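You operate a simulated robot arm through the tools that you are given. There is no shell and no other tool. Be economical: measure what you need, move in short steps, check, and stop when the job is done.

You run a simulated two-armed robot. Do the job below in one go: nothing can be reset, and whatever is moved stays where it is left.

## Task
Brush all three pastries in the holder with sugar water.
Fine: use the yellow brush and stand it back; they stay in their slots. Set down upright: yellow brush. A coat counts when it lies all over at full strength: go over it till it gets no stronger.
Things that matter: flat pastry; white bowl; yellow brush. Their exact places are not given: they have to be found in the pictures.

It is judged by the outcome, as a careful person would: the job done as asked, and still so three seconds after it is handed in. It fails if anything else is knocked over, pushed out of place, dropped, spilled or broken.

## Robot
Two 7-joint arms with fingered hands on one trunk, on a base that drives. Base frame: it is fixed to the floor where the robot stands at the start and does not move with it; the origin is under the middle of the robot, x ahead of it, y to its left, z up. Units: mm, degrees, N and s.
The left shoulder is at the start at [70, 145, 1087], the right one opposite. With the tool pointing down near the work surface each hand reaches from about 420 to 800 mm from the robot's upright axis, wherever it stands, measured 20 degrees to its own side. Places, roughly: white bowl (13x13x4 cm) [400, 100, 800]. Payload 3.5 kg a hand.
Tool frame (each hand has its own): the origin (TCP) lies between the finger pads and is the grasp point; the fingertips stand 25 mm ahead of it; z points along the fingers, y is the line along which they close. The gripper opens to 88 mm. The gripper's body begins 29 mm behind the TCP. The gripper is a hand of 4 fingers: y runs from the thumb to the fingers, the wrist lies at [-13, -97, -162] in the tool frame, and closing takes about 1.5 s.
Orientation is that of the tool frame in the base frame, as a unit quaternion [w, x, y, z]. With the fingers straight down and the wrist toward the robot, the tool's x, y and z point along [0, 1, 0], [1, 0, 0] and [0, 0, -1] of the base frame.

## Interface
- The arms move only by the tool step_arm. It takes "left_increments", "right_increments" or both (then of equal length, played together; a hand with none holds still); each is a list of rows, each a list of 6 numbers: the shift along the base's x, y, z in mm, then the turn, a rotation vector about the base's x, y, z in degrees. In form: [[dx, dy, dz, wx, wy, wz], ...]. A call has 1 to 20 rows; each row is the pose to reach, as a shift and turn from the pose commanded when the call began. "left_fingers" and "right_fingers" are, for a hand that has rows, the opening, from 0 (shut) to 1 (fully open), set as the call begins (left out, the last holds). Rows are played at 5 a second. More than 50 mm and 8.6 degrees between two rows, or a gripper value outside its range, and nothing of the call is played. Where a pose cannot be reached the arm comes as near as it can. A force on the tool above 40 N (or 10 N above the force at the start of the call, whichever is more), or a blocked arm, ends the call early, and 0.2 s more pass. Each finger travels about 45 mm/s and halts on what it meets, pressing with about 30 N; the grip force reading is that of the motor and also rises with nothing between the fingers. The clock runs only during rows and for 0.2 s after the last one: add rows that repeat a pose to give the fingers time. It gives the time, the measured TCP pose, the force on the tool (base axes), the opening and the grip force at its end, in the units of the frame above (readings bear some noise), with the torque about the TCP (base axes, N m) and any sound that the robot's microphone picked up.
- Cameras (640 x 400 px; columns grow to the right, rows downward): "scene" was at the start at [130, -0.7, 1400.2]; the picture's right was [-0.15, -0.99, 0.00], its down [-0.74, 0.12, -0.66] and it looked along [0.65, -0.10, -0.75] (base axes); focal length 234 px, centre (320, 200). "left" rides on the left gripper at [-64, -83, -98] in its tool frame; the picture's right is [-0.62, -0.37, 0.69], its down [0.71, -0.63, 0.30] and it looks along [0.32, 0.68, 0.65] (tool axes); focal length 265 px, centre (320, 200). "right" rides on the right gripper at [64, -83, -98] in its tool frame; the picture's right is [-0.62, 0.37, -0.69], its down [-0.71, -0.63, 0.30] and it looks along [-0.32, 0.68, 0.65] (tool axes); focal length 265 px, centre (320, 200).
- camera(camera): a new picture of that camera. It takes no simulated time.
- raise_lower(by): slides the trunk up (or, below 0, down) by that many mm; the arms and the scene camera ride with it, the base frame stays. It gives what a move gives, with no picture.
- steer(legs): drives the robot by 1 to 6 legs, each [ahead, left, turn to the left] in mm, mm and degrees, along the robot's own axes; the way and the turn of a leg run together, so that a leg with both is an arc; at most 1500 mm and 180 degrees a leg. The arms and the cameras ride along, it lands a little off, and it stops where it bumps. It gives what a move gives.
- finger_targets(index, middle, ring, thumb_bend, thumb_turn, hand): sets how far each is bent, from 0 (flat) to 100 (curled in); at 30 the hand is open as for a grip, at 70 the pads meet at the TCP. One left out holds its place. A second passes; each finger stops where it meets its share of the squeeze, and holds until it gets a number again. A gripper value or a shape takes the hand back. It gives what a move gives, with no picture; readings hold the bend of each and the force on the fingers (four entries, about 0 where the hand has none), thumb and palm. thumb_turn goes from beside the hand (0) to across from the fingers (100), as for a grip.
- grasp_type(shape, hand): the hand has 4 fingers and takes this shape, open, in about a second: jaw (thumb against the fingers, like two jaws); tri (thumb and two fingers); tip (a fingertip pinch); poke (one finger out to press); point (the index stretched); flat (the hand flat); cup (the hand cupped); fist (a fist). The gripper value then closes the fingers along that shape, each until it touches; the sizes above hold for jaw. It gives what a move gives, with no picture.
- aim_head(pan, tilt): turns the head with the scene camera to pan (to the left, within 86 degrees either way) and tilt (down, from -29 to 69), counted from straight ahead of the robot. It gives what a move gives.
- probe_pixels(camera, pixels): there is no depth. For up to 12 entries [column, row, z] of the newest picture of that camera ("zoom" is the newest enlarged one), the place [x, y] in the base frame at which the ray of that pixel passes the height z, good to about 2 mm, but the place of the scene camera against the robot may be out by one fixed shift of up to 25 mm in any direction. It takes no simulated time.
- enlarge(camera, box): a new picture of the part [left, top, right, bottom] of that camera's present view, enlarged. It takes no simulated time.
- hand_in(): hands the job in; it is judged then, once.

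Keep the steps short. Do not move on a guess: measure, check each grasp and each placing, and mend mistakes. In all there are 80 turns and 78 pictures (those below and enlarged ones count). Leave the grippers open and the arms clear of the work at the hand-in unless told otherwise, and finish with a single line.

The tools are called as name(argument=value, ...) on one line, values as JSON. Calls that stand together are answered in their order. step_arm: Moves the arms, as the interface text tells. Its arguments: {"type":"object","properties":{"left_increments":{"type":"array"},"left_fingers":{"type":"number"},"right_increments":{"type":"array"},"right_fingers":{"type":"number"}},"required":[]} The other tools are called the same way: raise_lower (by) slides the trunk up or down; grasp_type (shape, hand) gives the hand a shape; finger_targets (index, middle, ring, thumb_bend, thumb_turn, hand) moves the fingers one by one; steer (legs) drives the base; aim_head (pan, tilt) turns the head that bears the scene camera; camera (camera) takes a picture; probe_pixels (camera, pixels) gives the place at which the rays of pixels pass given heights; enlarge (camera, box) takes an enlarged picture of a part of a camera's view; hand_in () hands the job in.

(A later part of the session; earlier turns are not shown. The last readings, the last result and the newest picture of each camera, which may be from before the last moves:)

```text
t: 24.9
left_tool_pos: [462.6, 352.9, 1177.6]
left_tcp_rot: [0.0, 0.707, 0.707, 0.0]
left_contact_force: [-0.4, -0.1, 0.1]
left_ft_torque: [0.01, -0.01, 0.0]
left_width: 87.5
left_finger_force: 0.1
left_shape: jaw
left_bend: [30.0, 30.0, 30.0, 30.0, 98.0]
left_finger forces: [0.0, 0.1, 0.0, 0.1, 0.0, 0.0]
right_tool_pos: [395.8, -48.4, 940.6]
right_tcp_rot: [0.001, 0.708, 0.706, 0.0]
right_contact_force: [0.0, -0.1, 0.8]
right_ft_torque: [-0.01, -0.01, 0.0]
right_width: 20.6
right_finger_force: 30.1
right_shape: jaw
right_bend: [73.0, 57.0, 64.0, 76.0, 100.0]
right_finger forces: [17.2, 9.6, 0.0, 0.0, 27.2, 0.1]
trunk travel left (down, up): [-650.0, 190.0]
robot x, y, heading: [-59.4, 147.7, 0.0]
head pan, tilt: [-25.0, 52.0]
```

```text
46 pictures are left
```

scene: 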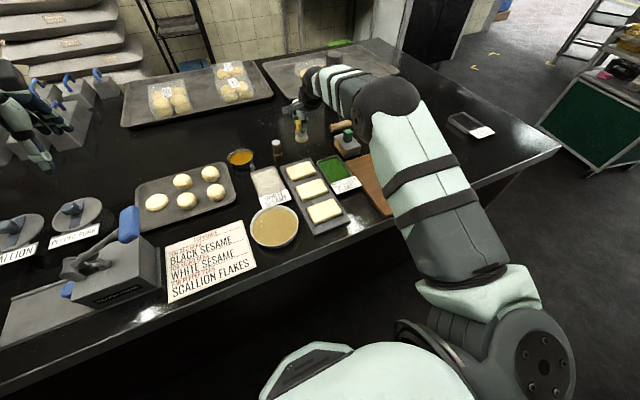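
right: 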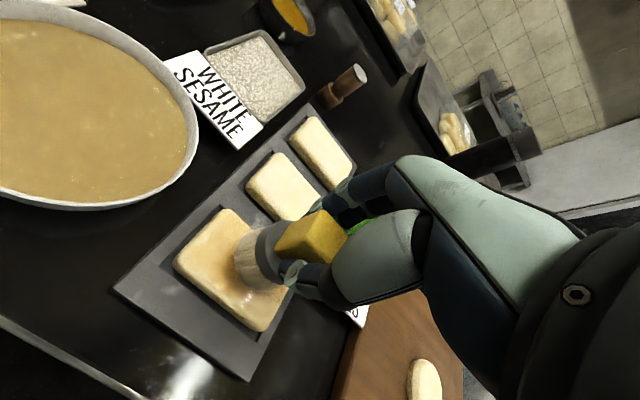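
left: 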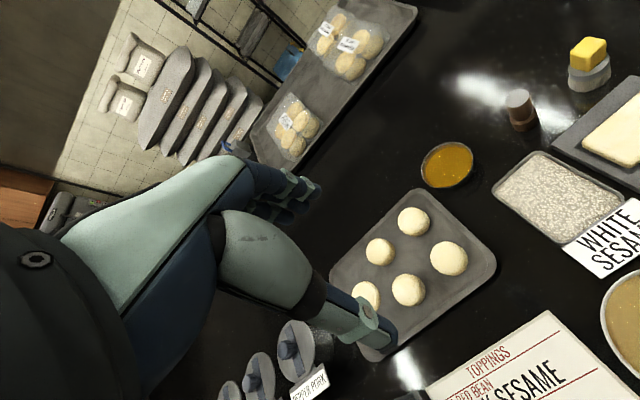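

A coat appears. Zoom in to judge coverage.

enlarge(camera="right", box=[150, 180, 310, 340])

enlarge(camera="scene", box=[280, 180, 360, 240])

```text
2.50 times, centred on (230, 260) of right
```

zoom: 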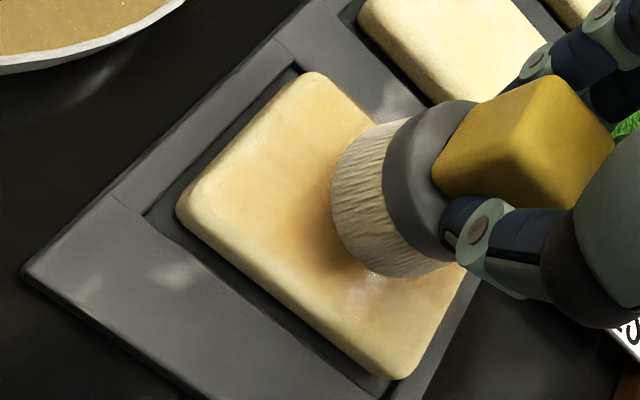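

```text
6.67 times, centred on (320, 210) of scene
```

zoom: 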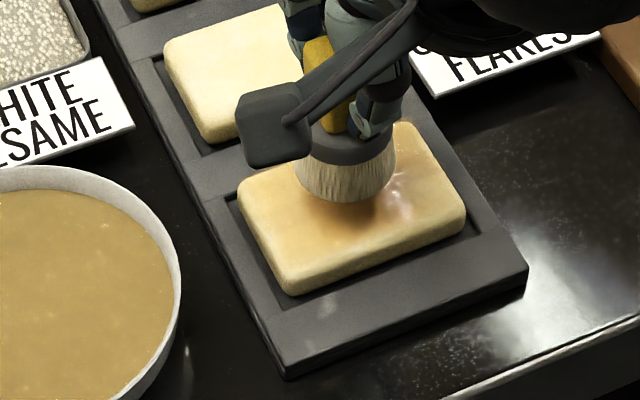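

The middle is stronger than the rim. Next pass follows the perimeter with wider offsets.

step_arm(right_increments=[[14, 24, -10, 0, 0, 0], [20, 32, -20.5, 0, 0, 0], [20, 20, -20.5, 0, 0, 0], [20, 8, -20.5, 0, 0, 0], [20, -8, -20.5, 0, 0, 0], [20, -20, -20.5, 0, 0, 0], [20, -33, -20.5, 0, 0, 0], [7, -33, -20.5, 0, 0, 0], [-7, -33, -20.5, 0, 0, 0], [-20, -33, -20.5, 0, 0, 0], [-20, -20, -20.5, 0, 0, 0], [-20, -8, -20.5, 0, 0, 0], [-20, 8, -20.5, 0, 0, 0], [-20, 20, -20.5, 0, 0, 0], [-20, 33, -20.5, 0, 0, 0], [-7, 33, -20.5, 0, 0, 0], [7, 33, -20.5, 0, 0, 0], [20, 33, -20.5, 0, 0, 0], [20, 33, 0, 0, 0, 0], [0, 0, 5, 0, 0, 0]])

enlarge(camera="right", box=[150, 180, 310, 340])

enlarge(camera="scene", box=[280, 180, 360, 240])

```text
t: 29.1
left_tool_pos: [462.8, 346.7, 1179.4]
left_tcp_rot: [0.0, 0.707, 0.707, 0.001]
left_contact_force: [-0.5, 0.2, 0.4]
left_ft_torque: [0.0, -0.02, -0.01]
left_width: 87.6
left_finger_force: 0.0
left_shape: jaw
left_bend: [30.0, 30.0, 30.0, 30.0, 98.0]
left_finger forces: [0.0, 0.1, 0.0, 0.0, 0.0, 0.1]
right_tool_pos: [396.1, -52.5, 943.9]
right_tcp_rot: [-0.001, 0.707, 0.707, 0.0]
right_contact_force: [-0.1, -0.9, -0.1]
right_ft_torque: [0.02, -0.03, 0.04]
right_width: 20.5
right_finger_force: 30.0
right_shape: jaw
right_bend: [73.0, 57.0, 64.0, 76.0, 100.0]
right_finger forces: [17.0, 9.4, 0.1, 0.0, 27.1, 0.0]
trunk travel left (down, up): [-650.0, 190.0]
robot x, y, heading: [-58.7, 149.4, 0.1]
head pan, tilt: [-25.0, 52.0]
```

```text
2.50 times, centred on (230, 260) of right
```

zoom: 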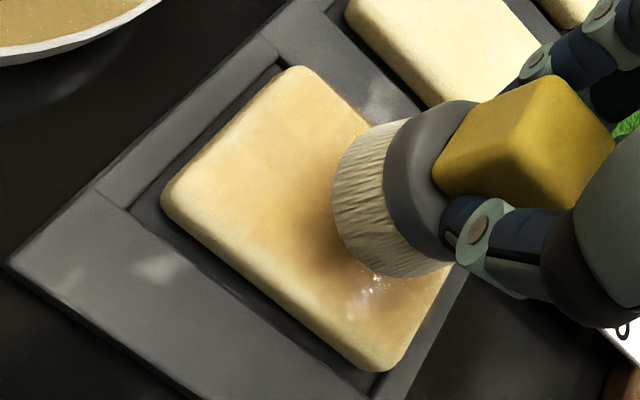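

```text
6.67 times, centred on (320, 210) of scene
```

zoom: 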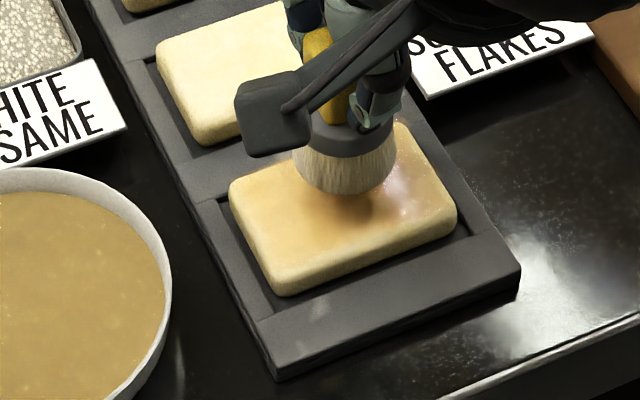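

The bristles look drier and the rim of the pastry is lighter. Re-dip, pausing over the bowl to view the pastry unobstructed.

step_arm(right_increments=[[0, 0, 10, 0, 0, 0], [2, 46, 12, 0, 0, 0], [4, 92, 12, 0, 0, 0], [5, 138, 12, 0, 0, 0], [5, 138, -15, 0, 0, 0], [5, 138, -30.5, 0, 0, 0], [5, 138, -30.5, 0, 0, 0], [5, 138, -30.5, 0, 0, 0]])

enlarge(camera="scene", box=[270, 150, 360, 240])

enlarge(camera="right", box=[120, 160, 400, 400])

```text
t: 30.9
left_tool_pos: [462.9, 349.3, 1178.0]
left_tcp_rot: [0.001, 0.707, 0.707, 0.001]
left_contact_force: [0.4, -0.7, 0.5]
left_ft_torque: [0.03, -0.02, 0.0]
left_width: 87.4
left_finger_force: 0.0
left_shape: jaw
left_bend: [30.0, 30.0, 30.0, 30.0, 98.0]
left_finger forces: [0.0, 0.0, 0.0, 0.0, 0.0, 0.0]
right_tool_pos: [401.4, 86.3, 914.2]
right_tcp_rot: [0.001, 0.707, 0.707, 0.001]
right_contact_force: [0.2, -0.1, 6.6]
right_ft_torque: [0.04, -0.17, -0.01]
right_width: 20.4
right_finger_force: 30.2
right_shape: jaw
right_bend: [74.0, 57.0, 64.0, 76.0, 100.0]
right_finger forces: [21.0, 10.1, 0.1, 0.1, 27.4, 0.0]
trunk travel left (down, up): [-650.0, 190.0]
robot x, y, heading: [-59.6, 152.7, 0.1]
head pan, tilt: [-25.0, 52.0]
```

```text
4.44 times, centred on (315, 195) of scene
```

zoom: 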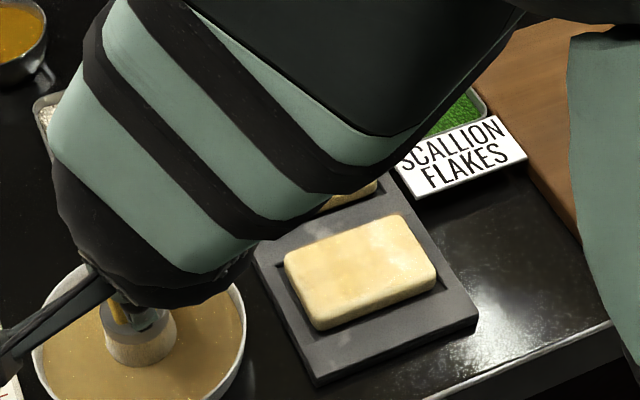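

```text
1.67 times, centred on (260, 280) of right
```

zoom: 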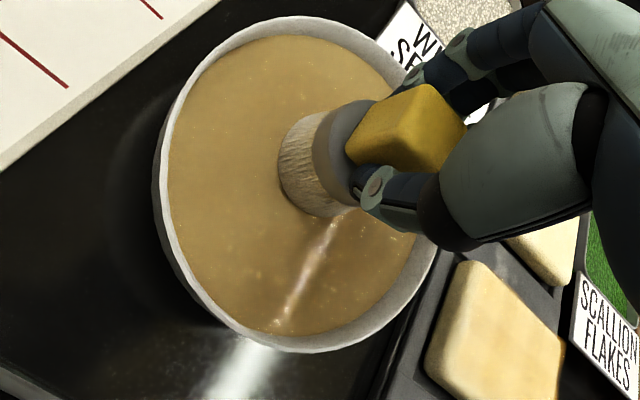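

Coat is building, still blotchy; brush reloaded (6.6 N contact). Back to pastry 1 for a perimeter pass.

step_arm(right_increments=[[0, 0, 22, 0, 0, 0], [0, 0, 42, 0, 0, 0], [0, 0, 42, 0, 0, 0], [-2, -46, 42, 0, 0, 0], [-4, -92, 42, 0, 0, 0], [-5, -130, 30, 0, 0, 0], [15, -106, 5, 0, 0, 0], [15, -122, 5, 0, 0, 0], [15, -138, 5, 0, 0, 0], [15, -154, 5, 0, 0, 0], [15, -171, 5, 0, 0, 0], [2, -171, 5, 0, 0, 0], [-12, -171, 5, 0, 0, 0], [-25, -171, 5, 0, 0, 0], [-25, -154, 5, 0, 0, 0], [-25, -138, 5, 0, 0, 0], [-25, -122, 5, 0, 0, 0], [-25, -106, 5, 0, 0, 0], [-12, -106, 5, 0, 0, 0], [2, -106, 5, 0, 0, 0]])

step_arm(right_increments=[[8, 0, 0, 0, 0, 0], [8, -16, 0, 0, 0, 0], [8, -32, 0, 0, 0, 0], [8, -48, 0, 0, 0, 0], [8, -62, 0, 0, 0, 0], [-4, -62, 0, 0, 0, 0], [-4, -48, 0, 0, 0, 0], [-4, -32, 0, 0, 0, 0], [-4, -16, 0, 0, 0, 0], [-4, 0, 0, 0, 0, 0], [-16, 0, 0, 0, 0, 0], [-16, -16, 0, 0, 0, 0], [-16, -32, 0, 0, 0, 0], [-16, -48, 0, 0, 0, 0], [-16, -62, 0, 0, 0, 0], [-7, -32, 0, 0, 0, 0], [-7, -32, 25, 0, 0, 0], [-7, -32, 37, 0, 0, 0]])

enlarge(camera="right", box=[150, 180, 310, 340])

```text
t: 35.1
left_tool_pos: [464.9, 349.9, 1178.3]
left_tcp_rot: [0.0, 0.707, 0.707, 0.0]
left_contact_force: [0.5, 0.4, 0.2]
left_ft_torque: [-0.02, 0.01, 0.05]
left_width: 87.6
left_finger_force: 0.0
left_shape: jaw
left_bend: [30.0, 30.0, 30.0, 30.0, 98.0]
left_finger forces: [0.0, 0.1, 0.0, 0.0, 0.0, 0.2]
right_tool_pos: [403.5, -19.9, 917.3]
right_tcp_rot: [0.0, 0.707, 0.707, -0.001]
right_contact_force: [0.2, 0.5, -0.6]
right_ft_torque: [-0.02, -0.02, -0.01]
right_width: 20.4
right_finger_force: 30.3
right_shape: jaw
right_bend: [74.0, 57.0, 64.0, 76.0, 100.0]
right_finger forces: [16.7, 9.2, 0.1, 0.0, 27.1, 0.1]
trunk travel left (down, up): [-650.0, 190.0]
robot x, y, heading: [-58.4, 150.5, -0.0]
head pan, tilt: [-25.0, 52.0]
```

```text
t: 38.9
left_tool_pos: [464.1, 348.3, 1176.7]
left_tcp_rot: [0.0, 0.707, 0.707, 0.0]
left_contact_force: [0.1, -0.5, 0.2]
left_ft_torque: [-0.01, 0.02, -0.01]
left_width: 87.5
left_finger_force: 0.0
left_shape: jaw
left_bend: [30.0, 30.0, 30.0, 30.0, 98.0]
left_finger forces: [0.1, 0.0, 0.0, 0.1, 0.1, 0.0]
right_tool_pos: [395.8, -51.3, 955.8]
right_tcp_rot: [0.0, 0.707, 0.707, 0.001]
right_contact_force: [1.4, 0.0, -0.6]
right_ft_torque: [-0.01, 0.02, 0.0]
right_width: 20.2
right_finger_force: 29.8
right_shape: jaw
right_bend: [74.0, 57.0, 64.0, 76.0, 100.0]
right_finger forces: [16.6, 9.2, 0.0, 0.0, 26.7, 0.0]
trunk travel left (down, up): [-650.0, 190.0]
robot x, y, heading: [-63.6, 149.5, -0.1]
head pan, tilt: [-25.0, 52.0]
```

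```text
2.50 times, centred on (230, 260) of right
```

zoom: 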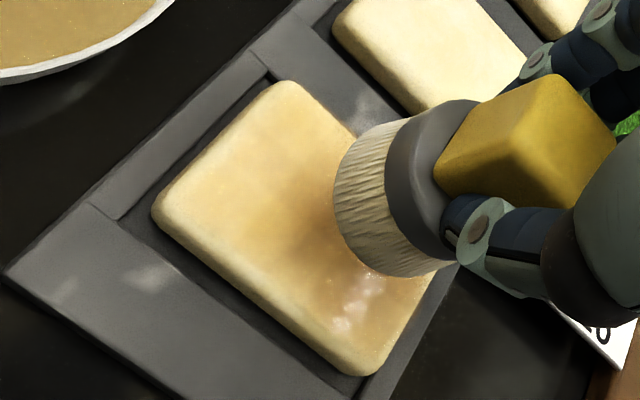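

Last sweep's end read no force, so check contact: lower at the centre and read.

step_arm(right_increments=[[0, 0, -25, 0, 0, 0], [0, 0, -37, 0, 0, 0], [0, 0, -37, 0, 0, 0]])

step_arm(right_increments=[[0, 0, -1, 0, 0, 0], [0, 0, -1, 0, 0, 0]])

```text
t: 39.7
left_tool_pos: [463.4, 349.5, 1176.5]
left_tcp_rot: [0.0, 0.707, 0.707, 0.0]
left_contact_force: [-0.1, -1.1, 0.2]
left_ft_torque: [0.01, 0.01, 0.04]
left_width: 87.6
left_finger_force: 0.1
left_shape: jaw
left_bend: [30.0, 30.0, 30.0, 30.0, 98.0]
left_finger forces: [0.1, 0.0, 0.0, 0.0, 0.0, 0.0]
right_tool_pos: [397.1, -50.5, 917.8]
right_tcp_rot: [0.0, 0.707, 0.707, 0.0]
right_contact_force: [0.4, -0.6, -0.4]
right_ft_torque: [-0.01, 0.0, -0.02]
right_width: 20.2
right_finger_force: 30.5
right_shape: jaw
right_bend: [74.0, 57.0, 64.0, 76.0, 100.0]
right_finger forces: [16.8, 9.2, 0.1, 0.1, 26.5, 0.0]
trunk travel left (down, up): [-650.0, 190.0]
robot x, y, heading: [-64.6, 148.3, 0.2]
head pan, tilt: [-25.0, 52.0]
```

```text
t: 40.3
left_tool_pos: [464.0, 349.7, 1176.9]
left_tcp_rot: [0.001, 0.707, 0.707, 0.0]
left_contact_force: [0.7, 0.3, 0.0]
left_ft_torque: [0.02, -0.03, 0.0]
left_width: 87.9
left_finger_force: 0.1
left_shape: jaw
left_bend: [30.0, 30.0, 30.0, 30.0, 98.0]
left_finger forces: [0.0, 0.1, 0.0, 0.0, 0.0, 0.0]
right_tool_pos: [397.0, -50.0, 918.3]
right_tcp_rot: [0.002, 0.707, 0.708, 0.0]
right_contact_force: [-1.0, -1.4, 3.5]
right_ft_torque: [0.03, -0.06, -0.02]
right_width: 20.1
right_finger_force: 30.3
right_shape: jaw
right_bend: [74.0, 57.0, 64.0, 76.0, 100.0]
right_finger forces: [18.9, 9.9, 0.0, 0.0, 27.4, 0.0]
trunk travel left (down, up): [-650.0, 190.0]
robot x, y, heading: [-58.5, 149.5, 0.1]
head pan, tilt: [-25.0, 52.0]
```

Contact threshold found; 1 mm lower gives 3.5 N. Sweep at about 1 mm deeper.

step_arm(right_increments=[[10, 16, -1, 0, 0, 0], [19, 32, -1, 0, 0, 0], [19, 16, -1, 0, 0, 0], [19, 0, -1, 0, 0, 0], [19, -16, -1, 0, 0, 0], [19, -32, -1, 0, 0, 0], [6, -32, -1, 0, 0, 0], [6, -16, -1, 0, 0, 0], [6, 0, -1, 0, 0, 0], [6, 16, -1, 0, 0, 0], [6, 32, -1, 0, 0, 0], [-6, 32, -1, 0, 0, 0], [-6, 10, -1, 0, 0, 0], [-6, -10, -1, 0, 0, 0], [-6, -32, -1, 0, 0, 0], [-19, -32, -1, 0, 0, 0], [-19, -16, -1, 0, 0, 0], [-19, 0, -1, 0, 0, 0], [-19, 16, -1, 0, 0, 0], [-19, 32, -1, 0, 0, 0]])

step_arm(right_increments=[[0, 0, 20, 0, 0, 0], [17, 10, 40, 0, 0, 0], [21, 56, 40, 0, 0, 0], [24, 106, 40, 0, 0, 0], [24, 106, 20, 0, 0, 0], [24, 106, -3, 0, 0, 0], [24, 106, -3, 0, 0, 0], [24, 106, -3, 0, 0, 0]])

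enlarge(camera="scene", box=[270, 150, 360, 240])

camera(camera="right")

```text
t: 44.5
left_tool_pos: [459.5, 350.9, 1180.1]
left_tcp_rot: [0.002, 0.707, 0.707, 0.0]
left_contact_force: [0.1, -0.1, 0.4]
left_ft_torque: [-0.01, -0.01, -0.01]
left_width: 87.7
left_finger_force: 0.2
left_shape: jaw
left_bend: [30.0, 30.0, 30.0, 30.0, 98.0]
left_finger forces: [0.0, 0.0, 0.0, 0.0, 0.0, 0.1]
right_tool_pos: [375.6, -17.3, 917.5]
right_tcp_rot: [0.001, 0.706, 0.708, 0.001]
right_contact_force: [-1.4, -7.5, 33.0]
right_ft_torque: [-0.3, -0.13, -0.06]
right_width: 22.5
right_finger_force: 30.2
right_shape: jaw
right_bend: [74.0, 55.0, 64.0, 76.0, 100.0]
right_finger forces: [25.8, 22.1, 0.0, 0.1, 42.0, 0.0]
trunk travel left (down, up): [-650.0, 190.0]
robot x, y, heading: [-60.4, 147.9, 0.2]
head pan, tilt: [-25.0, 52.0]
```

```text
t: 46.3
left_tool_pos: [464.2, 349.3, 1177.0]
left_tcp_rot: [0.001, 0.707, 0.707, 0.0]
left_contact_force: [0.5, -0.1, 0.0]
left_ft_torque: [0.01, 0.0, -0.01]
left_width: 87.6
left_finger_force: 0.1
left_shape: jaw
left_bend: [30.0, 30.0, 30.0, 30.0, 98.0]
left_finger forces: [0.1, 0.0, 0.0, 0.1, 0.0, 0.0]
right_tool_pos: [401.5, 89.0, 914.5]
right_tcp_rot: [0.0, 0.706, 0.708, 0.0]
right_contact_force: [-0.8, 0.6, 1.9]
right_ft_torque: [0.06, -0.07, 0.03]
right_width: 21.1
right_finger_force: 29.8
right_shape: jaw
right_bend: [74.0, 56.0, 64.0, 76.0, 100.0]
right_finger forces: [18.9, 11.1, 0.1, 0.0, 28.5, 0.0]
trunk travel left (down, up): [-650.0, 190.0]
robot x, y, heading: [-62.1, 147.4, 0.1]
head pan, tilt: [-25.0, 52.0]
```

```text
4.44 times, centred on (315, 195) of scene
```

zoom: 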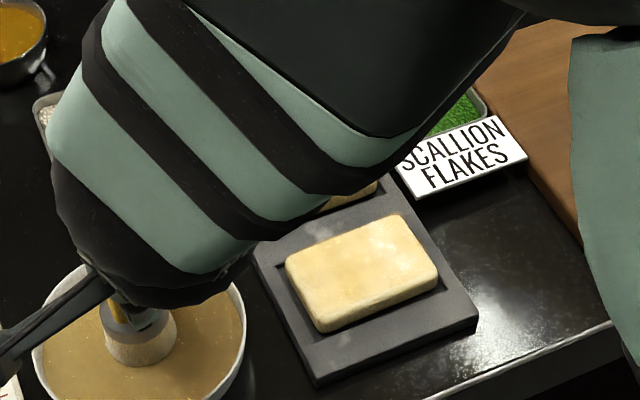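

```text
37 pictures are left
```

right: 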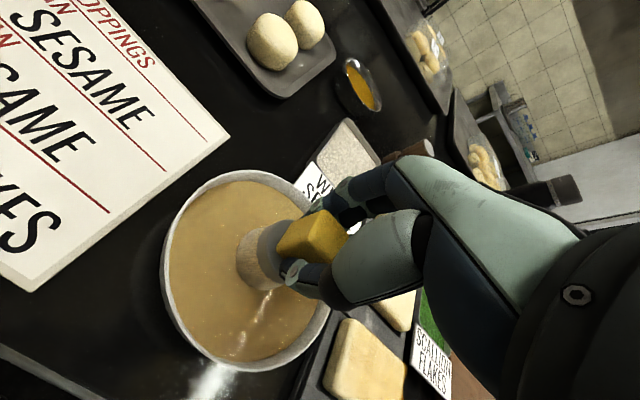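

Force got high (33 N) at that corner; grip still firm. Brush now in the bowl. Look closely at pastry 1 and at the brush's attitude.

enlarge(camera="right", box=[220, 180, 420, 400])

enlarge(camera="scene", box=[300, 190, 350, 230])

```text
1.82 times, centred on (320, 290) of right
```

zoom: 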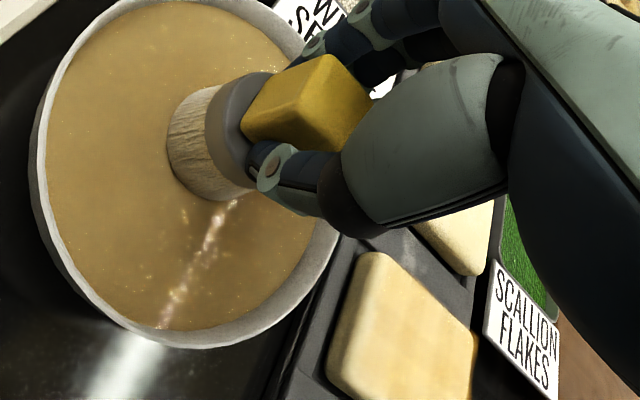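

```text
10.00 times, centred on (325, 210) of scene
```

zoom: 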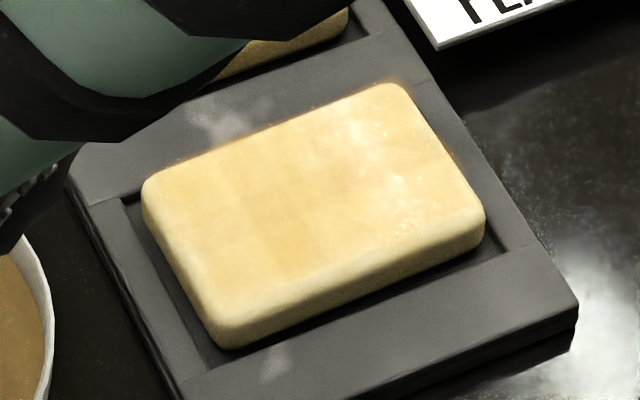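

The coat shows blocks, lighter on the near strip and left end. Brush reloaded; another, gentler pass beginning with the near strip.

step_arm(right_increments=[[0, 0, 22, 0, 0, 0], [0, 0, 42, 0, 0, 0], [0, 0, 42, 0, 0, 0], [-7, -46, 42, 0, 0, 0], [-15, -90, 35, 0, 0, 0], [-22, -106, 4, 0, 0, 0], [-22, -106, 3.3, 0, 0, 0], [-22, -122, 3.3, 0, 0, 0], [-22, -138, 3.3, 0, 0, 0], [-22, -154, 3.3, 0, 0, 0], [-22, -170, 3.3, 0, 0, 0], [-22, -154, 3.3, 0, 0, 0], [-22, -138, 3.3, 0, 0, 0], [-22, -122, 3.3, 0, 0, 0], [-22, -106, 3.3, 0, 0, 0], [-10, -106, 3.3, 0, 0, 0], [-10, -122, 3.3, 0, 0, 0], [-10, -138, 3.3, 0, 0, 0], [-10, -154, 3.3, 0, 0, 0], [-10, -170, 3.3, 0, 0, 0]])

step_arm(right_increments=[[11, 0, 0, 0, 0, 0], [11, 16, 0, 0, 0, 0], [11, 32, 0, 0, 0, 0], [11, 48, 0, 0, 0, 0], [11, 64, 0, 0, 0, 0], [23, 64, 0, 0, 0, 0], [23, 48, 0, 0, 0, 0], [23, 32, 0, 0, 0, 0], [23, 16, 0, 0, 0, 0], [23, 0, 0, 0, 0, 0], [23, 16, 0, 0, 0, 0], [23, 32, 0, 0, 0, 0], [23, 48, 0, 0, 0, 0], [23, 64, 0, 0, 0, 0]])

step_arm(right_increments=[[0, 0, 20, 0, 0, 0], [0, 10, 40, 0, 0, 0], [-6, 56, 40, 0, 0, 0], [-13, 106, 40, 0, 0, 0], [-13, 106, 40, 0, 0, 0]])

enlarge(camera="scene", box=[300, 190, 350, 230])

```text
t: 50.5
left_tool_pos: [461.3, 350.3, 1177.3]
left_tcp_rot: [0.001, 0.707, 0.707, 0.0]
left_contact_force: [0.1, -0.2, 0.1]
left_ft_torque: [0.01, -0.01, -0.03]
left_width: 87.5
left_finger_force: 0.1
left_shape: jaw
left_bend: [30.0, 30.0, 30.0, 30.0, 98.0]
left_finger forces: [0.0, 0.0, 0.0, 0.1, 0.0, 0.2]
right_tool_pos: [391.3, -80.3, 917.2]
right_tcp_rot: [0.0, 0.706, 0.708, 0.001]
right_contact_force: [0.0, 5.4, 14.6]
right_ft_torque: [0.26, -0.17, 0.05]
right_width: 21.2
right_finger_force: 30.3
right_shape: jaw
right_bend: [74.0, 57.0, 64.0, 76.0, 100.0]
right_finger forces: [28.8, 10.7, 0.0, 0.0, 31.6, 0.0]
trunk travel left (down, up): [-650.0, 190.0]
robot x, y, heading: [-61.7, 152.8, 0.1]
head pan, tilt: [-25.0, 52.0]
```

```text
t: 53.5
left_tool_pos: [460.9, 350.4, 1179.1]
left_tcp_rot: [0.001, 0.707, 0.707, 0.001]
left_contact_force: [0.7, -0.4, 1.0]
left_ft_torque: [-0.01, 0.01, 0.03]
left_width: 87.6
left_finger_force: 0.1
left_shape: jaw
left_bend: [30.0, 30.0, 30.0, 30.0, 98.0]
left_finger forces: [0.0, 0.0, 0.0, 0.1, 0.0, 0.0]
right_tool_pos: [413.9, -18.4, 917.5]
right_tcp_rot: [0.001, 0.707, 0.707, 0.001]
right_contact_force: [-0.5, -7.4, 23.8]
right_ft_torque: [-0.4, -0.04, -0.03]
right_width: 22.2
right_finger_force: 30.0
right_shape: jaw
right_bend: [74.0, 55.0, 64.0, 76.0, 100.0]
right_finger forces: [18.0, 23.8, 0.1, 0.0, 39.9, 0.1]
trunk travel left (down, up): [-650.0, 190.0]
robot x, y, heading: [-58.3, 149.3, -0.0]
head pan, tilt: [-25.0, 52.0]
```

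```text
refused: row 4 steps farther than a row can; nothing moved
```

```text
10.00 times, centred on (325, 210) of scene
```

zoom: 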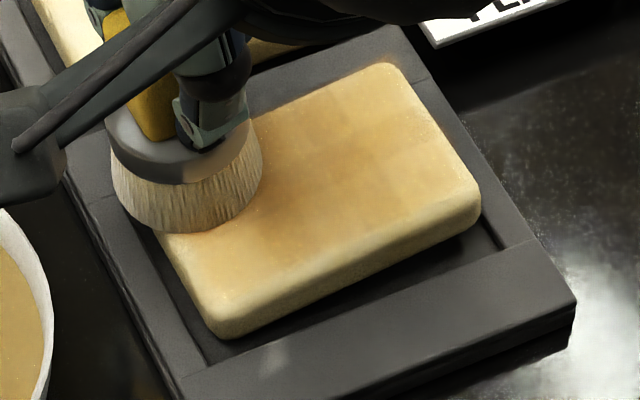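

Coat has become clearly darker. Lift, re-dip, and look unobstructed.

step_arm(right_increments=[[0, 0, 20, 0, 0, 0], [0, 10, 41, 0, 0, 0], [-6, 56, 41, 0, 0, 0], [-13, 104, 41, 0, 0, 0], [-13, 106, 15, 0, 0, 0], [-13, 106, -4, 0, 0, 0], [-13, 106, -4, 0, 0, 0], [-13, 106, -4, 0, 0, 0]])

enlarge(camera="scene", box=[300, 190, 350, 230])

enlarge(camera="right", box=[180, 200, 420, 400])

```text
t: 55.3
left_tool_pos: [463.5, 350.1, 1177.6]
left_tcp_rot: [0.001, 0.707, 0.707, 0.001]
left_contact_force: [0.2, -0.9, 0.0]
left_ft_torque: [-0.02, -0.03, -0.02]
left_width: 87.4
left_finger_force: 0.0
left_shape: jaw
left_bend: [30.0, 30.0, 30.0, 30.0, 98.0]
left_finger forces: [0.1, 0.1, 0.1, 0.1, 0.0, 0.0]
right_tool_pos: [402.4, 87.9, 913.9]
right_tcp_rot: [0.001, 0.707, 0.707, 0.002]
right_contact_force: [1.5, -0.2, 11.1]
right_ft_torque: [0.08, -0.19, 0.01]
right_width: 21.2
right_finger_force: 30.1
right_shape: jaw
right_bend: [74.0, 56.0, 64.0, 76.0, 100.0]
right_finger forces: [24.3, 12.3, 0.0, 0.0, 29.8, 0.1]
trunk travel left (down, up): [-650.0, 190.0]
robot x, y, heading: [-63.9, 151.8, 0.2]
head pan, tilt: [-25.0, 52.0]
```

```text
10.00 times, centred on (325, 210) of scene
```

zoom: 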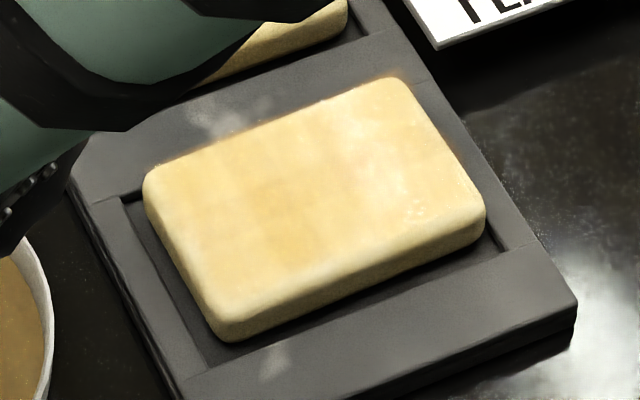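

```text
2.00 times, centred on (300, 300) of right
```

zoom: 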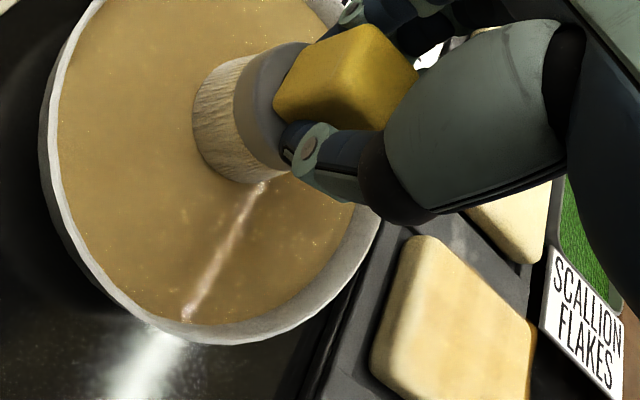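

Lighting differs by arm pose, but the edge cells still look weaker than the centre. Two perimeter tours with a fresh load, slightly less pressure, then back to the bowl.

step_arm(right_increments=[[0, 0, 22, 0, 0, 0], [0, 0, 42, 0, 0, 0], [0, 0, 42, 0, 0, 0], [-7, -46, 42, 0, 0, 0], [-15, -90, 35, 0, 0, 0], [-22, -109, 5, 0, 0, 0], [-22, -109, 4.5, 0, 0, 0], [-22, -124, 4.5, 0, 0, 0], [-22, -138, 4.5, 0, 0, 0], [-22, -153, 4.5, 0, 0, 0], [-22, -167, 4.5, 0, 0, 0], [-10, -167, 4.5, 0, 0, 0], [2, -167, 4.5, 0, 0, 0], [13, -167, 4.5, 0, 0, 0], [13, -153, 4.5, 0, 0, 0], [13, -138, 4.5, 0, 0, 0], [13, -124, 4.5, 0, 0, 0], [13, -109, 4.5, 0, 0, 0], [2, -109, 4.5, 0, 0, 0], [-10, -109, 4.5, 0, 0, 0]])

step_arm(right_increments=[[-12, 2, 0, 0, 0, 0], [-13, -10, 0, 0, 0, 0], [-13, -25, 0, 0, 0, 0], [-13, -40, 0, 0, 0, 0], [-13, -60, 0, 0, 0, 0], [0, -60, 0, 0, 0, 0], [12, -60, 0, 0, 0, 0], [25, -60, 0, 0, 0, 0], [25, -45, 0, 0, 0, 0], [25, -30, 0, 0, 0, 0], [25, -15, 0, 0, 0, 0], [25, 2, 0, 0, 0, 0], [12, 2, 0, 0, 0, 0], [0, 2, 0, 0, 0, 0], [0, 2, 20, 0, 0, 0], [0, 10, 41, 0, 0, 0], [5, 56, 41, 0, 0, 0], [10, 103, 41, 0, 0, 0]])

step_arm(right_increments=[[0, 6, -25, 0, 0, 0], [0, 6, -45, 0, 0, 0], [0, 6, -45, 0, 0, 0], [0, 6, -45, 0, 0, 0]])

enlarge(camera="scene", box=[300, 190, 350, 230])

```text
t: 59.5
left_tool_pos: [463.2, 351.3, 1178.0]
left_tcp_rot: [0.001, 0.707, 0.707, 0.0]
left_contact_force: [0.6, 1.0, -0.5]
left_ft_torque: [0.02, -0.03, 0.0]
left_width: 87.9
left_finger_force: 0.2
left_shape: jaw
left_bend: [30.0, 30.0, 30.0, 30.0, 98.0]
left_finger forces: [0.1, 0.0, 0.0, 0.0, 0.1, 0.0]
right_tool_pos: [392.4, -21.0, 917.5]
right_tcp_rot: [0.0, 0.707, 0.707, 0.002]
right_contact_force: [6.8, -0.4, 13.6]
right_ft_torque: [0.12, -0.48, -0.02]
right_width: 21.1
right_finger_force: 30.2
right_shape: jaw
right_bend: [74.0, 56.0, 64.0, 76.0, 100.0]
right_finger forces: [30.5, 14.4, 0.1, 0.0, 25.4, 0.0]
trunk travel left (down, up): [-650.0, 190.0]
robot x, y, heading: [-58.2, 151.8, 0.3]
head pan, tilt: [-25.0, 52.0]
```

```text
t: 63.3
left_tool_pos: [463.7, 352.4, 1176.4]
left_tcp_rot: [0.0, 0.707, 0.707, 0.0]
left_contact_force: [-0.8, -0.1, 0.5]
left_ft_torque: [0.02, -0.01, -0.01]
left_width: 87.5
left_finger_force: 0.1
left_shape: jaw
left_bend: [30.0, 30.0, 30.0, 30.0, 98.0]
left_finger forces: [0.0, 0.0, 0.0, 0.0, 0.1, 0.0]
right_tool_pos: [401.4, 84.3, 958.0]
right_tcp_rot: [0.001, 0.707, 0.707, 0.0]
right_contact_force: [-0.5, -0.3, -0.9]
right_ft_torque: [-0.03, 0.0, 0.0]
right_width: 20.5
right_finger_force: 30.1
right_shape: jaw
right_bend: [74.0, 56.0, 64.0, 76.0, 100.0]
right_finger forces: [16.9, 9.9, 0.0, 0.0, 26.9, 0.1]
trunk travel left (down, up): [-650.0, 190.0]
robot x, y, heading: [-56.4, 151.9, 0.0]
head pan, tilt: [-25.0, 52.0]
```

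```text
t: 64.3
left_tool_pos: [462.6, 351.0, 1177.6]
left_tcp_rot: [0.001, 0.707, 0.707, 0.0]
left_contact_force: [0.2, -0.5, -0.2]
left_ft_torque: [0.01, -0.01, -0.01]
left_width: 87.5
left_finger_force: 0.1
left_shape: jaw
left_bend: [30.0, 30.0, 30.0, 30.0, 98.0]
left_finger forces: [0.0, 0.1, 0.1, 0.0, 0.0, 0.0]
right_tool_pos: [401.6, 86.8, 914.4]
right_tcp_rot: [0.0, 0.707, 0.707, 0.0]
right_contact_force: [1.2, 0.0, 5.3]
right_ft_torque: [0.05, -0.17, 0.01]
right_width: 20.9
right_finger_force: 30.3
right_shape: jaw
right_bend: [74.0, 57.0, 64.0, 76.0, 100.0]
right_finger forces: [21.7, 11.3, 0.0, 0.0, 27.6, 0.0]
trunk travel left (down, up): [-650.0, 190.0]
robot x, y, heading: [-57.9, 146.4, 0.3]
head pan, tilt: [-25.0, 52.0]
```

```text
10.00 times, centred on (325, 210) of scene
```

zoom: 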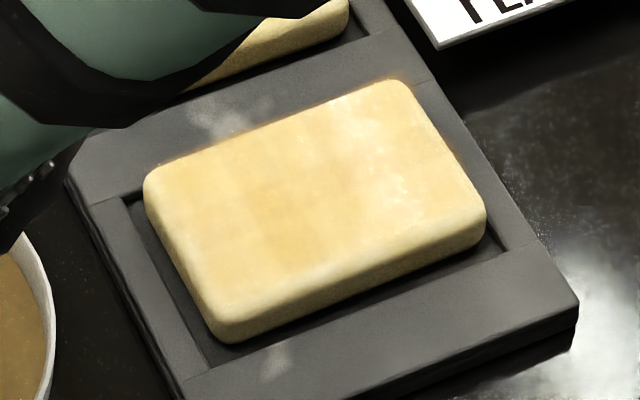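

Pastry 1 is now much more even. Start pastry 2 (centre ≈ (480,-51)) with the fresh load: raster, and check the force.

step_arm(right_increments=[[0, 0, 22, 0, 0, 0], [0, 0, 42, 0, 0, 0], [0, 0, 42, 0, 0, 0], [5, -44, 42, 0, 0, 0], [25, -85, 42, 0, 0, 0], [55, -106, 25, 0, 0, 0], [61.5, -110, 6, 0, 0, 0], [61.5, -110, 4.3, 0, 0, 0], [61.5, -124, 4.3, 0, 0, 0], [61.5, -138, 4.3, 0, 0, 0]])

camera(camera="right")

```text
t: 66.5
left_tool_pos: [463.7, 350.0, 1177.1]
left_tcp_rot: [0.001, 0.707, 0.707, 0.001]
left_contact_force: [0.6, 1.1, 0.4]
left_ft_torque: [0.02, 0.04, 0.01]
left_width: 88.0
left_finger_force: 0.0
left_shape: jaw
left_bend: [30.0, 30.0, 30.0, 30.0, 98.0]
left_finger forces: [0.0, 0.1, 0.0, 0.0, 0.0, 0.0]
right_tool_pos: [464.3, -49.9, 917.5]
right_tcp_rot: [0.0, 0.707, 0.708, 0.0]
right_contact_force: [0.4, 2.1, 2.8]
right_ft_torque: [0.05, -0.08, 0.05]
right_width: 20.8
right_finger_force: 29.9
right_shape: jaw
right_bend: [74.0, 57.0, 64.0, 76.0, 100.0]
right_finger forces: [20.0, 10.7, 0.0, 0.1, 26.9, 0.0]
trunk travel left (down, up): [-650.0, 190.0]
robot x, y, heading: [-62.2, 147.0, 0.2]
head pan, tilt: [-25.0, 52.0]
```

```text
30 pictures are left
```

right: 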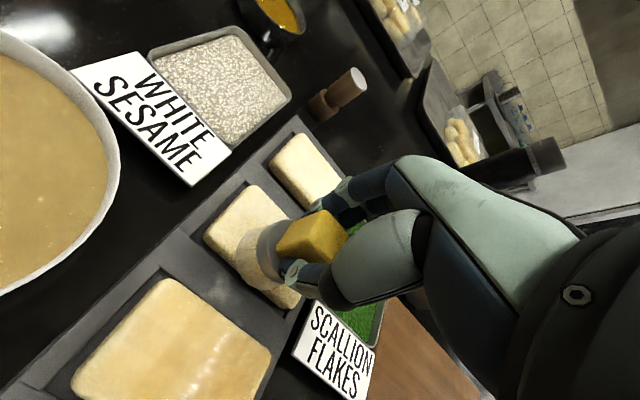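

Contact 2.8 N; press 0.7 mm deeper and go on with the raster, then re-dip, perimeter tours, re-dip.

step_arm(right_increments=[[0, -14, -0.7, 0, 0, 0], [0, -28, -0.7, 0, 0, 0], [11, -28, -0.7, 0, 0, 0], [11, -14, -0.7, 0, 0, 0], [11, 0, -0.7, 0, 0, 0], [11, 14, -0.7, 0, 0, 0], [11, 28, -0.7, 0, 0, 0], [23, 28, -0.7, 0, 0, 0], [23, 14, -0.7, 0, 0, 0], [23, 0, -0.7, 0, 0, 0], [23, -14, -0.7, 0, 0, 0], [23, -28, -0.7, 0, 0, 0], [35, -28, -0.7, 0, 0, 0], [35, -14, -0.7, 0, 0, 0], [35, 0, -0.7, 0, 0, 0], [35, 14, -0.7, 0, 0, 0], [35, 28, -0.7, 0, 0, 0], [17, 28, -0.7, 0, 0, 0], [0, 28, -0.7, 0, 0, 0]])

step_arm(right_increments=[[0, 0, 20, 0, 0, 0], [-10, 5, 38.4, 0, 0, 0], [-40, 30, 38.4, 0, 0, 0], [-58, 68, 38.4, 0, 0, 0], [-61.5, 110, 38.4, 0, 0, 0], [-61.5, 110, 15, 0, 0, 0], [-61.5, 110, -4, 0, 0, 0], [-61.5, 110, -4, 0, 0, 0], [-61.5, 110, -4, 0, 0, 0]])

step_arm(right_increments=[[0, 0, 22, 0, 0, 0], [0, 0, 42, 0, 0, 0], [0, 0, 42, 0, 0, 0], [5, -44, 42, 0, 0, 0], [25, -85, 42, 0, 0, 0], [55, -106, 25, 0, 0, 0], [61.5, -110, 4, 0, 0, 0], [61.5, -124, 4, 0, 0, 0], [61.5, -138, 4, 0, 0, 0], [61.5, -152, 4, 0, 0, 0], [61.5, -166, 4, 0, 0, 0], [72, -166, 4, 0, 0, 0], [84, -166, 4, 0, 0, 0], [96, -166, 4, 0, 0, 0], [96, -152, 4, 0, 0, 0], [96, -138, 4, 0, 0, 0], [96, -124, 4, 0, 0, 0], [96, -110, 4, 0, 0, 0], [84, -110, 4, 0, 0, 0], [72, -110, 4, 0, 0, 0]])

enlarge(camera="right", box=[100, 160, 340, 400])

```text
t: 70.5
left_tool_pos: [462.5, 351.2, 1178.4]
left_tcp_rot: [0.0, 0.707, 0.707, 0.001]
left_contact_force: [-0.5, -0.8, 0.3]
left_ft_torque: [-0.01, -0.04, 0.01]
left_width: 87.6
left_finger_force: 0.1
left_shape: jaw
left_bend: [30.0, 30.0, 30.0, 30.0, 98.0]
left_finger forces: [0.0, 0.1, 0.1, 0.1, 0.1, 0.0]
right_tool_pos: [461.7, -20.6, 917.8]
right_tcp_rot: [0.0, 0.707, 0.708, 0.001]
right_contact_force: [6.2, 0.5, 12.6]
right_ft_torque: [0.15, -0.45, -0.04]
right_width: 20.7
right_finger_force: 29.9
right_shape: jaw
right_bend: [74.0, 56.0, 64.0, 76.0, 100.0]
right_finger forces: [32.4, 12.9, 0.1, 0.0, 25.6, 0.0]
trunk travel left (down, up): [-650.0, 190.0]
robot x, y, heading: [-59.7, 152.8, 0.1]
head pan, tilt: [-25.0, 52.0]
```

```text
t: 72.5
left_tool_pos: [462.9, 349.5, 1177.9]
left_tcp_rot: [0.001, 0.707, 0.707, 0.001]
left_contact_force: [0.0, 0.0, -0.1]
left_ft_torque: [0.01, -0.01, 0.01]
left_width: 87.7
left_finger_force: 0.1
left_shape: jaw
left_bend: [30.0, 30.0, 30.0, 30.0, 98.0]
left_finger forces: [0.0, 0.0, 0.0, 0.0, 0.0, 0.0]
right_tool_pos: [401.8, 89.0, 914.1]
right_tcp_rot: [0.001, 0.707, 0.707, 0.002]
right_contact_force: [1.1, -0.3, 11.9]
right_ft_torque: [0.05, -0.31, -0.03]
right_width: 21.0
right_finger_force: 30.3
right_shape: jaw
right_bend: [74.0, 56.0, 64.0, 76.0, 100.0]
right_finger forces: [25.9, 12.5, 0.1, 0.0, 28.7, 0.1]
trunk travel left (down, up): [-650.0, 190.0]
robot x, y, heading: [-58.6, 152.2, -0.1]
head pan, tilt: [-25.0, 52.0]
```

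```text
t: 76.7
left_tool_pos: [462.4, 351.0, 1177.9]
left_tcp_rot: [0.001, 0.706, 0.708, 0.001]
left_contact_force: [-0.2, -0.1, 0.4]
left_ft_torque: [0.03, 0.03, 0.02]
left_width: 87.6
left_finger_force: 0.1
left_shape: jaw
left_bend: [30.0, 30.0, 30.0, 30.0, 98.0]
left_finger forces: [0.0, 0.1, 0.0, 0.0, 0.0, 0.0]
right_tool_pos: [473.6, -21.1, 916.7]
right_tcp_rot: [0.0, 0.707, 0.708, 0.002]
right_contact_force: [4.4, 0.8, 11.0]
right_ft_torque: [0.12, -0.41, -0.03]
right_width: 20.7
right_finger_force: 29.4
right_shape: jaw
right_bend: [74.0, 57.0, 64.0, 76.0, 100.0]
right_finger forces: [29.9, 13.2, 0.0, 0.0, 25.6, 0.1]
trunk travel left (down, up): [-650.0, 190.0]
robot x, y, heading: [-59.5, 149.1, -0.1]
head pan, tilt: [-25.0, 52.0]
```

```text
1.67 times, centred on (220, 280) of right
```

zoom: 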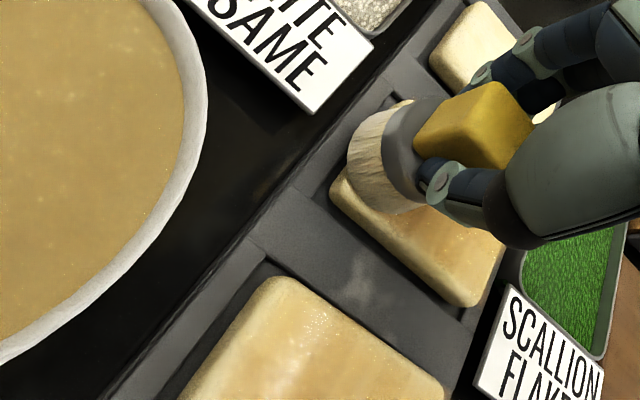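

Works well. Second tour here, dip, one more loaded tour on pastry 2 with interior strokes, and dip again.

step_arm(right_increments=[[-11, 0, 0, 0, 0, 0], [-11, -14, 0, 0, 0, 0], [-11, -28, 0, 0, 0, 0], [-11, -42, 0, 0, 0, 0], [-11, -57, 0, 0, 0, 0], [0, -57, 0, 0, 0, 0], [12, -57, 0, 0, 0, 0], [25, -57, 0, 0, 0, 0], [25, -42, 0, 0, 0, 0], [25, -28, 0, 0, 0, 0], [25, -14, 0, 0, 0, 0], [25, 0, 0, 0, 0, 0], [12, 0, 0, 0, 0, 0], [-10, 0, 0, 0, 0, 0], [-10, 0, 20, 0, 0, 0], [-20, 5, 38, 0, 0, 0], [-50, 30, 38, 0, 0, 0], [-68, 68, 38, 0, 0, 0], [-72, 110, 38, 0, 0, 0]])

step_arm(right_increments=[[0, 0, -24, 0, 0, 0], [0, 0, -41.7, 0, 0, 0], [0, 0, -41.7, 0, 0, 0], [0, 0, -41.7, 0, 0, 0], [0, 0, -20, 0, 0, 0], [0, 0, 0, 0, 0, 0]])

step_arm(right_increments=[[5, -44, 0, 0, 0, 0], [25, -85, 0, 0, 0, 0], [55, -106, -17, 0, 0, 0], [60, -109, -38, 0, 0, 0], [60, -124, -38, 0, 0, 0], [60, -138, -38, 0, 0, 0], [60, -152, -38, 0, 0, 0], [60, -167, -38, 0, 0, 0], [73, -167, -38, 0, 0, 0], [73, -145, -38, 0, 0, 0], [73, -128, -38, 0, 0, 0], [73, -109, -38, 0, 0, 0], [85, -109, -38, 0, 0, 0], [85, -130, -38, 0, 0, 0], [85, -150, -38, 0, 0, 0], [85, -167, -38, 0, 0, 0], [97, -167, -38, 0, 0, 0], [97, -150, -38, 0, 0, 0], [97, -130, -38, 0, 0, 0], [97, -109, -38, 0, 0, 0]])

step_arm(right_increments=[[-12, 0, 0, 0, 0, 0], [-25, 0, 0, 0, 0, 0], [-37, 0, 0, 0, 0, 0], [-37, 0, 20, 0, 0, 0], [-55, 5, 38, 0, 0, 0], [-80, 30, 38, 0, 0, 0], [-94, 68, 38, 0, 0, 0], [-97, 109, 38, 0, 0, 0], [-97, 109, 14, 0, 0, 0], [-97, 109, -3.7, 0, 0, 0], [-97, 109, -3.7, 0, 0, 0], [-97, 109, -3.7, 0, 0, 0]])

camera(camera="right")

```text
t: 80.7
left_tool_pos: [463.4, 352.4, 1177.3]
left_tcp_rot: [0.001, 0.707, 0.707, 0.0]
left_contact_force: [-0.2, -0.2, 1.0]
left_ft_torque: [-0.02, 0.05, 0.01]
left_width: 87.7
left_finger_force: 0.1
left_shape: jaw
left_bend: [30.0, 30.0, 30.0, 30.0, 98.0]
left_finger forces: [0.0, 0.0, 0.1, 0.0, 0.1, 0.0]
right_tool_pos: [402.4, 88.8, 954.8]
right_tcp_rot: [0.0, 0.707, 0.707, 0.0]
right_contact_force: [0.7, -0.1, -0.9]
right_ft_torque: [-0.03, 0.01, 0.0]
right_width: 20.8
right_finger_force: 29.8
right_shape: jaw
right_bend: [74.0, 57.0, 64.0, 76.0, 100.0]
right_finger forces: [17.4, 10.0, 0.0, 0.1, 27.1, 0.0]
trunk travel left (down, up): [-650.0, 190.0]
robot x, y, heading: [-61.1, 150.3, 0.0]
head pan, tilt: [-25.0, 52.0]
```

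```text
t: 82.1
left_tool_pos: [463.6, 349.2, 1177.6]
left_tcp_rot: [0.0, 0.707, 0.707, 0.001]
left_contact_force: [-0.4, -0.1, 0.3]
left_ft_torque: [-0.02, -0.01, -0.01]
left_width: 87.7
left_finger_force: 0.1
left_shape: jaw
left_bend: [30.0, 30.0, 30.0, 30.0, 98.0]
left_finger forces: [0.0, 0.1, 0.0, 0.1, 0.0, 0.0]
right_tool_pos: [400.3, 87.7, 954.8]
right_tcp_rot: [0.001, 0.707, 0.707, 0.0]
right_contact_force: [0.3, -1.1, -0.3]
right_ft_torque: [0.03, 0.0, 0.0]
right_width: 20.7
right_finger_force: 29.9
right_shape: jaw
right_bend: [74.0, 57.0, 64.0, 76.0, 100.0]
right_finger forces: [17.7, 10.2, 0.0, 0.0, 27.9, 0.0]
trunk travel left (down, up): [-650.0, 190.0]
robot x, y, heading: [-57.9, 147.6, 0.2]
head pan, tilt: [-25.0, 52.0]
```

```text
t: 86.3
left_tool_pos: [462.6, 349.0, 1177.0]
left_tcp_rot: [0.0, 0.708, 0.706, 0.0]
left_contact_force: [-1.3, 0.4, -0.2]
left_ft_torque: [-0.01, -0.02, -0.03]
left_width: 87.6
left_finger_force: 0.1
left_shape: jaw
left_bend: [30.0, 30.0, 30.0, 30.0, 98.0]
left_finger forces: [0.0, 0.0, 0.0, 0.1, 0.0, 0.1]
right_tool_pos: [498.4, -21.0, 916.5]
right_tcp_rot: [0.0, 0.707, 0.707, 0.001]
right_contact_force: [-0.7, -2.7, 11.8]
right_ft_torque: [-0.01, -0.12, -0.01]
right_width: 21.1
right_finger_force: 29.7
right_shape: jaw
right_bend: [74.0, 57.0, 64.0, 76.0, 100.0]
right_finger forces: [23.2, 14.5, 0.1, 0.1, 31.9, 0.0]
trunk travel left (down, up): [-650.0, 190.0]
robot x, y, heading: [-58.1, 148.6, 0.0]
head pan, tilt: [-25.0, 52.0]
```

```text
t: 88.9
left_tool_pos: [463.7, 349.6, 1177.1]
left_tcp_rot: [0.0, 0.707, 0.707, 0.0]
left_contact_force: [0.4, 0.2, -0.6]
left_ft_torque: [-0.02, -0.02, 0.0]
left_width: 87.6
left_finger_force: 0.0
left_shape: jaw
left_bend: [30.0, 30.0, 30.0, 30.0, 98.0]
left_finger forces: [0.1, 0.0, 0.1, 0.0, 0.1, 0.0]
right_tool_pos: [401.6, 86.8, 913.7]
right_tcp_rot: [0.001, 0.707, 0.708, 0.001]
right_contact_force: [1.4, -0.3, 12.2]
right_ft_torque: [0.07, -0.29, -0.01]
right_width: 20.5
right_finger_force: 30.0
right_shape: jaw
right_bend: [74.0, 57.0, 64.0, 76.0, 100.0]
right_finger forces: [27.2, 11.2, 0.0, 0.0, 28.1, 0.1]
trunk travel left (down, up): [-650.0, 190.0]
robot x, y, heading: [-59.8, 149.8, 0.2]
head pan, tilt: [-25.0, 52.0]
```

```text
28 pictures are left
```

right: 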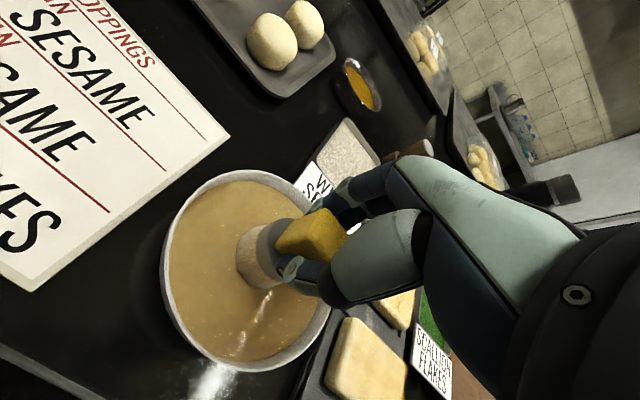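

Bowl dip fine. Now to pastry 3: hover above its estimated centre (565,-51) and check alignment.

step_arm(right_increments=[[0, 0, 22, 0, 0, 0], [0, 0, 42, 0, 0, 0], [0, 0, 42, 0, 0, 0], [5, -44, 42, 0, 0, 0], [25, -85, 42, 0, 0, 0], [60, -115, 42, 0, 0, 0], [105, -130, 42, 0, 0, 0], [150, -138, 42, 0, 0, 0], [164, -138, 20, 0, 0, 0], [164, -138, 12, 0, 0, 0], [164, -138, 12, 0, 0, 0]])

camera(camera="right")

enlarge(camera="scene", box=[265, 150, 355, 240])

```text
t: 91.3
left_tool_pos: [463.7, 350.4, 1176.5]
left_tcp_rot: [0.0, 0.707, 0.707, 0.0]
left_contact_force: [0.7, 0.4, 1.1]
left_ft_torque: [0.0, 0.0, 0.0]
left_width: 87.5
left_finger_force: 0.0
left_shape: jaw
left_bend: [30.0, 30.0, 30.0, 30.0, 98.0]
left_finger forces: [0.0, 0.0, 0.0, 0.0, 0.0, 0.0]
right_tool_pos: [567.3, -50.1, 924.1]
right_tcp_rot: [-0.001, 0.707, 0.707, 0.0]
right_contact_force: [0.2, 0.7, -0.3]
right_ft_torque: [-0.02, -0.01, 0.02]
right_width: 20.4
right_finger_force: 29.7
right_shape: jaw
right_bend: [74.0, 57.0, 64.0, 76.0, 100.0]
right_finger forces: [16.9, 9.7, 0.0, 0.1, 27.0, 0.0]
trunk travel left (down, up): [-650.0, 190.0]
robot x, y, heading: [-55.6, 150.3, 0.4]
head pan, tilt: [-25.0, 52.0]
```

```text
27 pictures are left
```

right: 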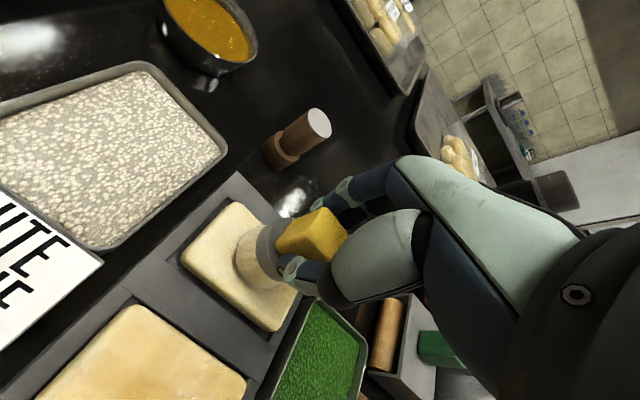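

```text
4.44 times, centred on (310, 195) of scene
```

zoom: 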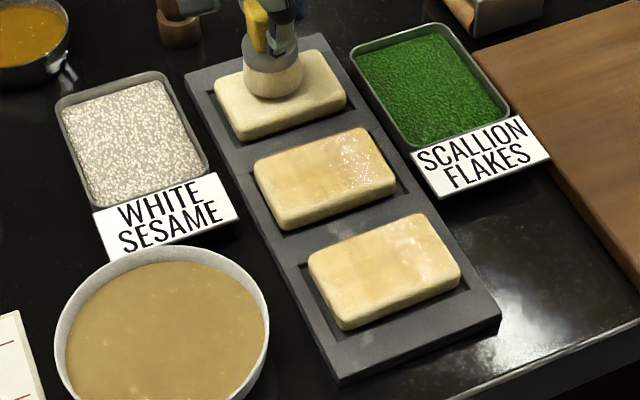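

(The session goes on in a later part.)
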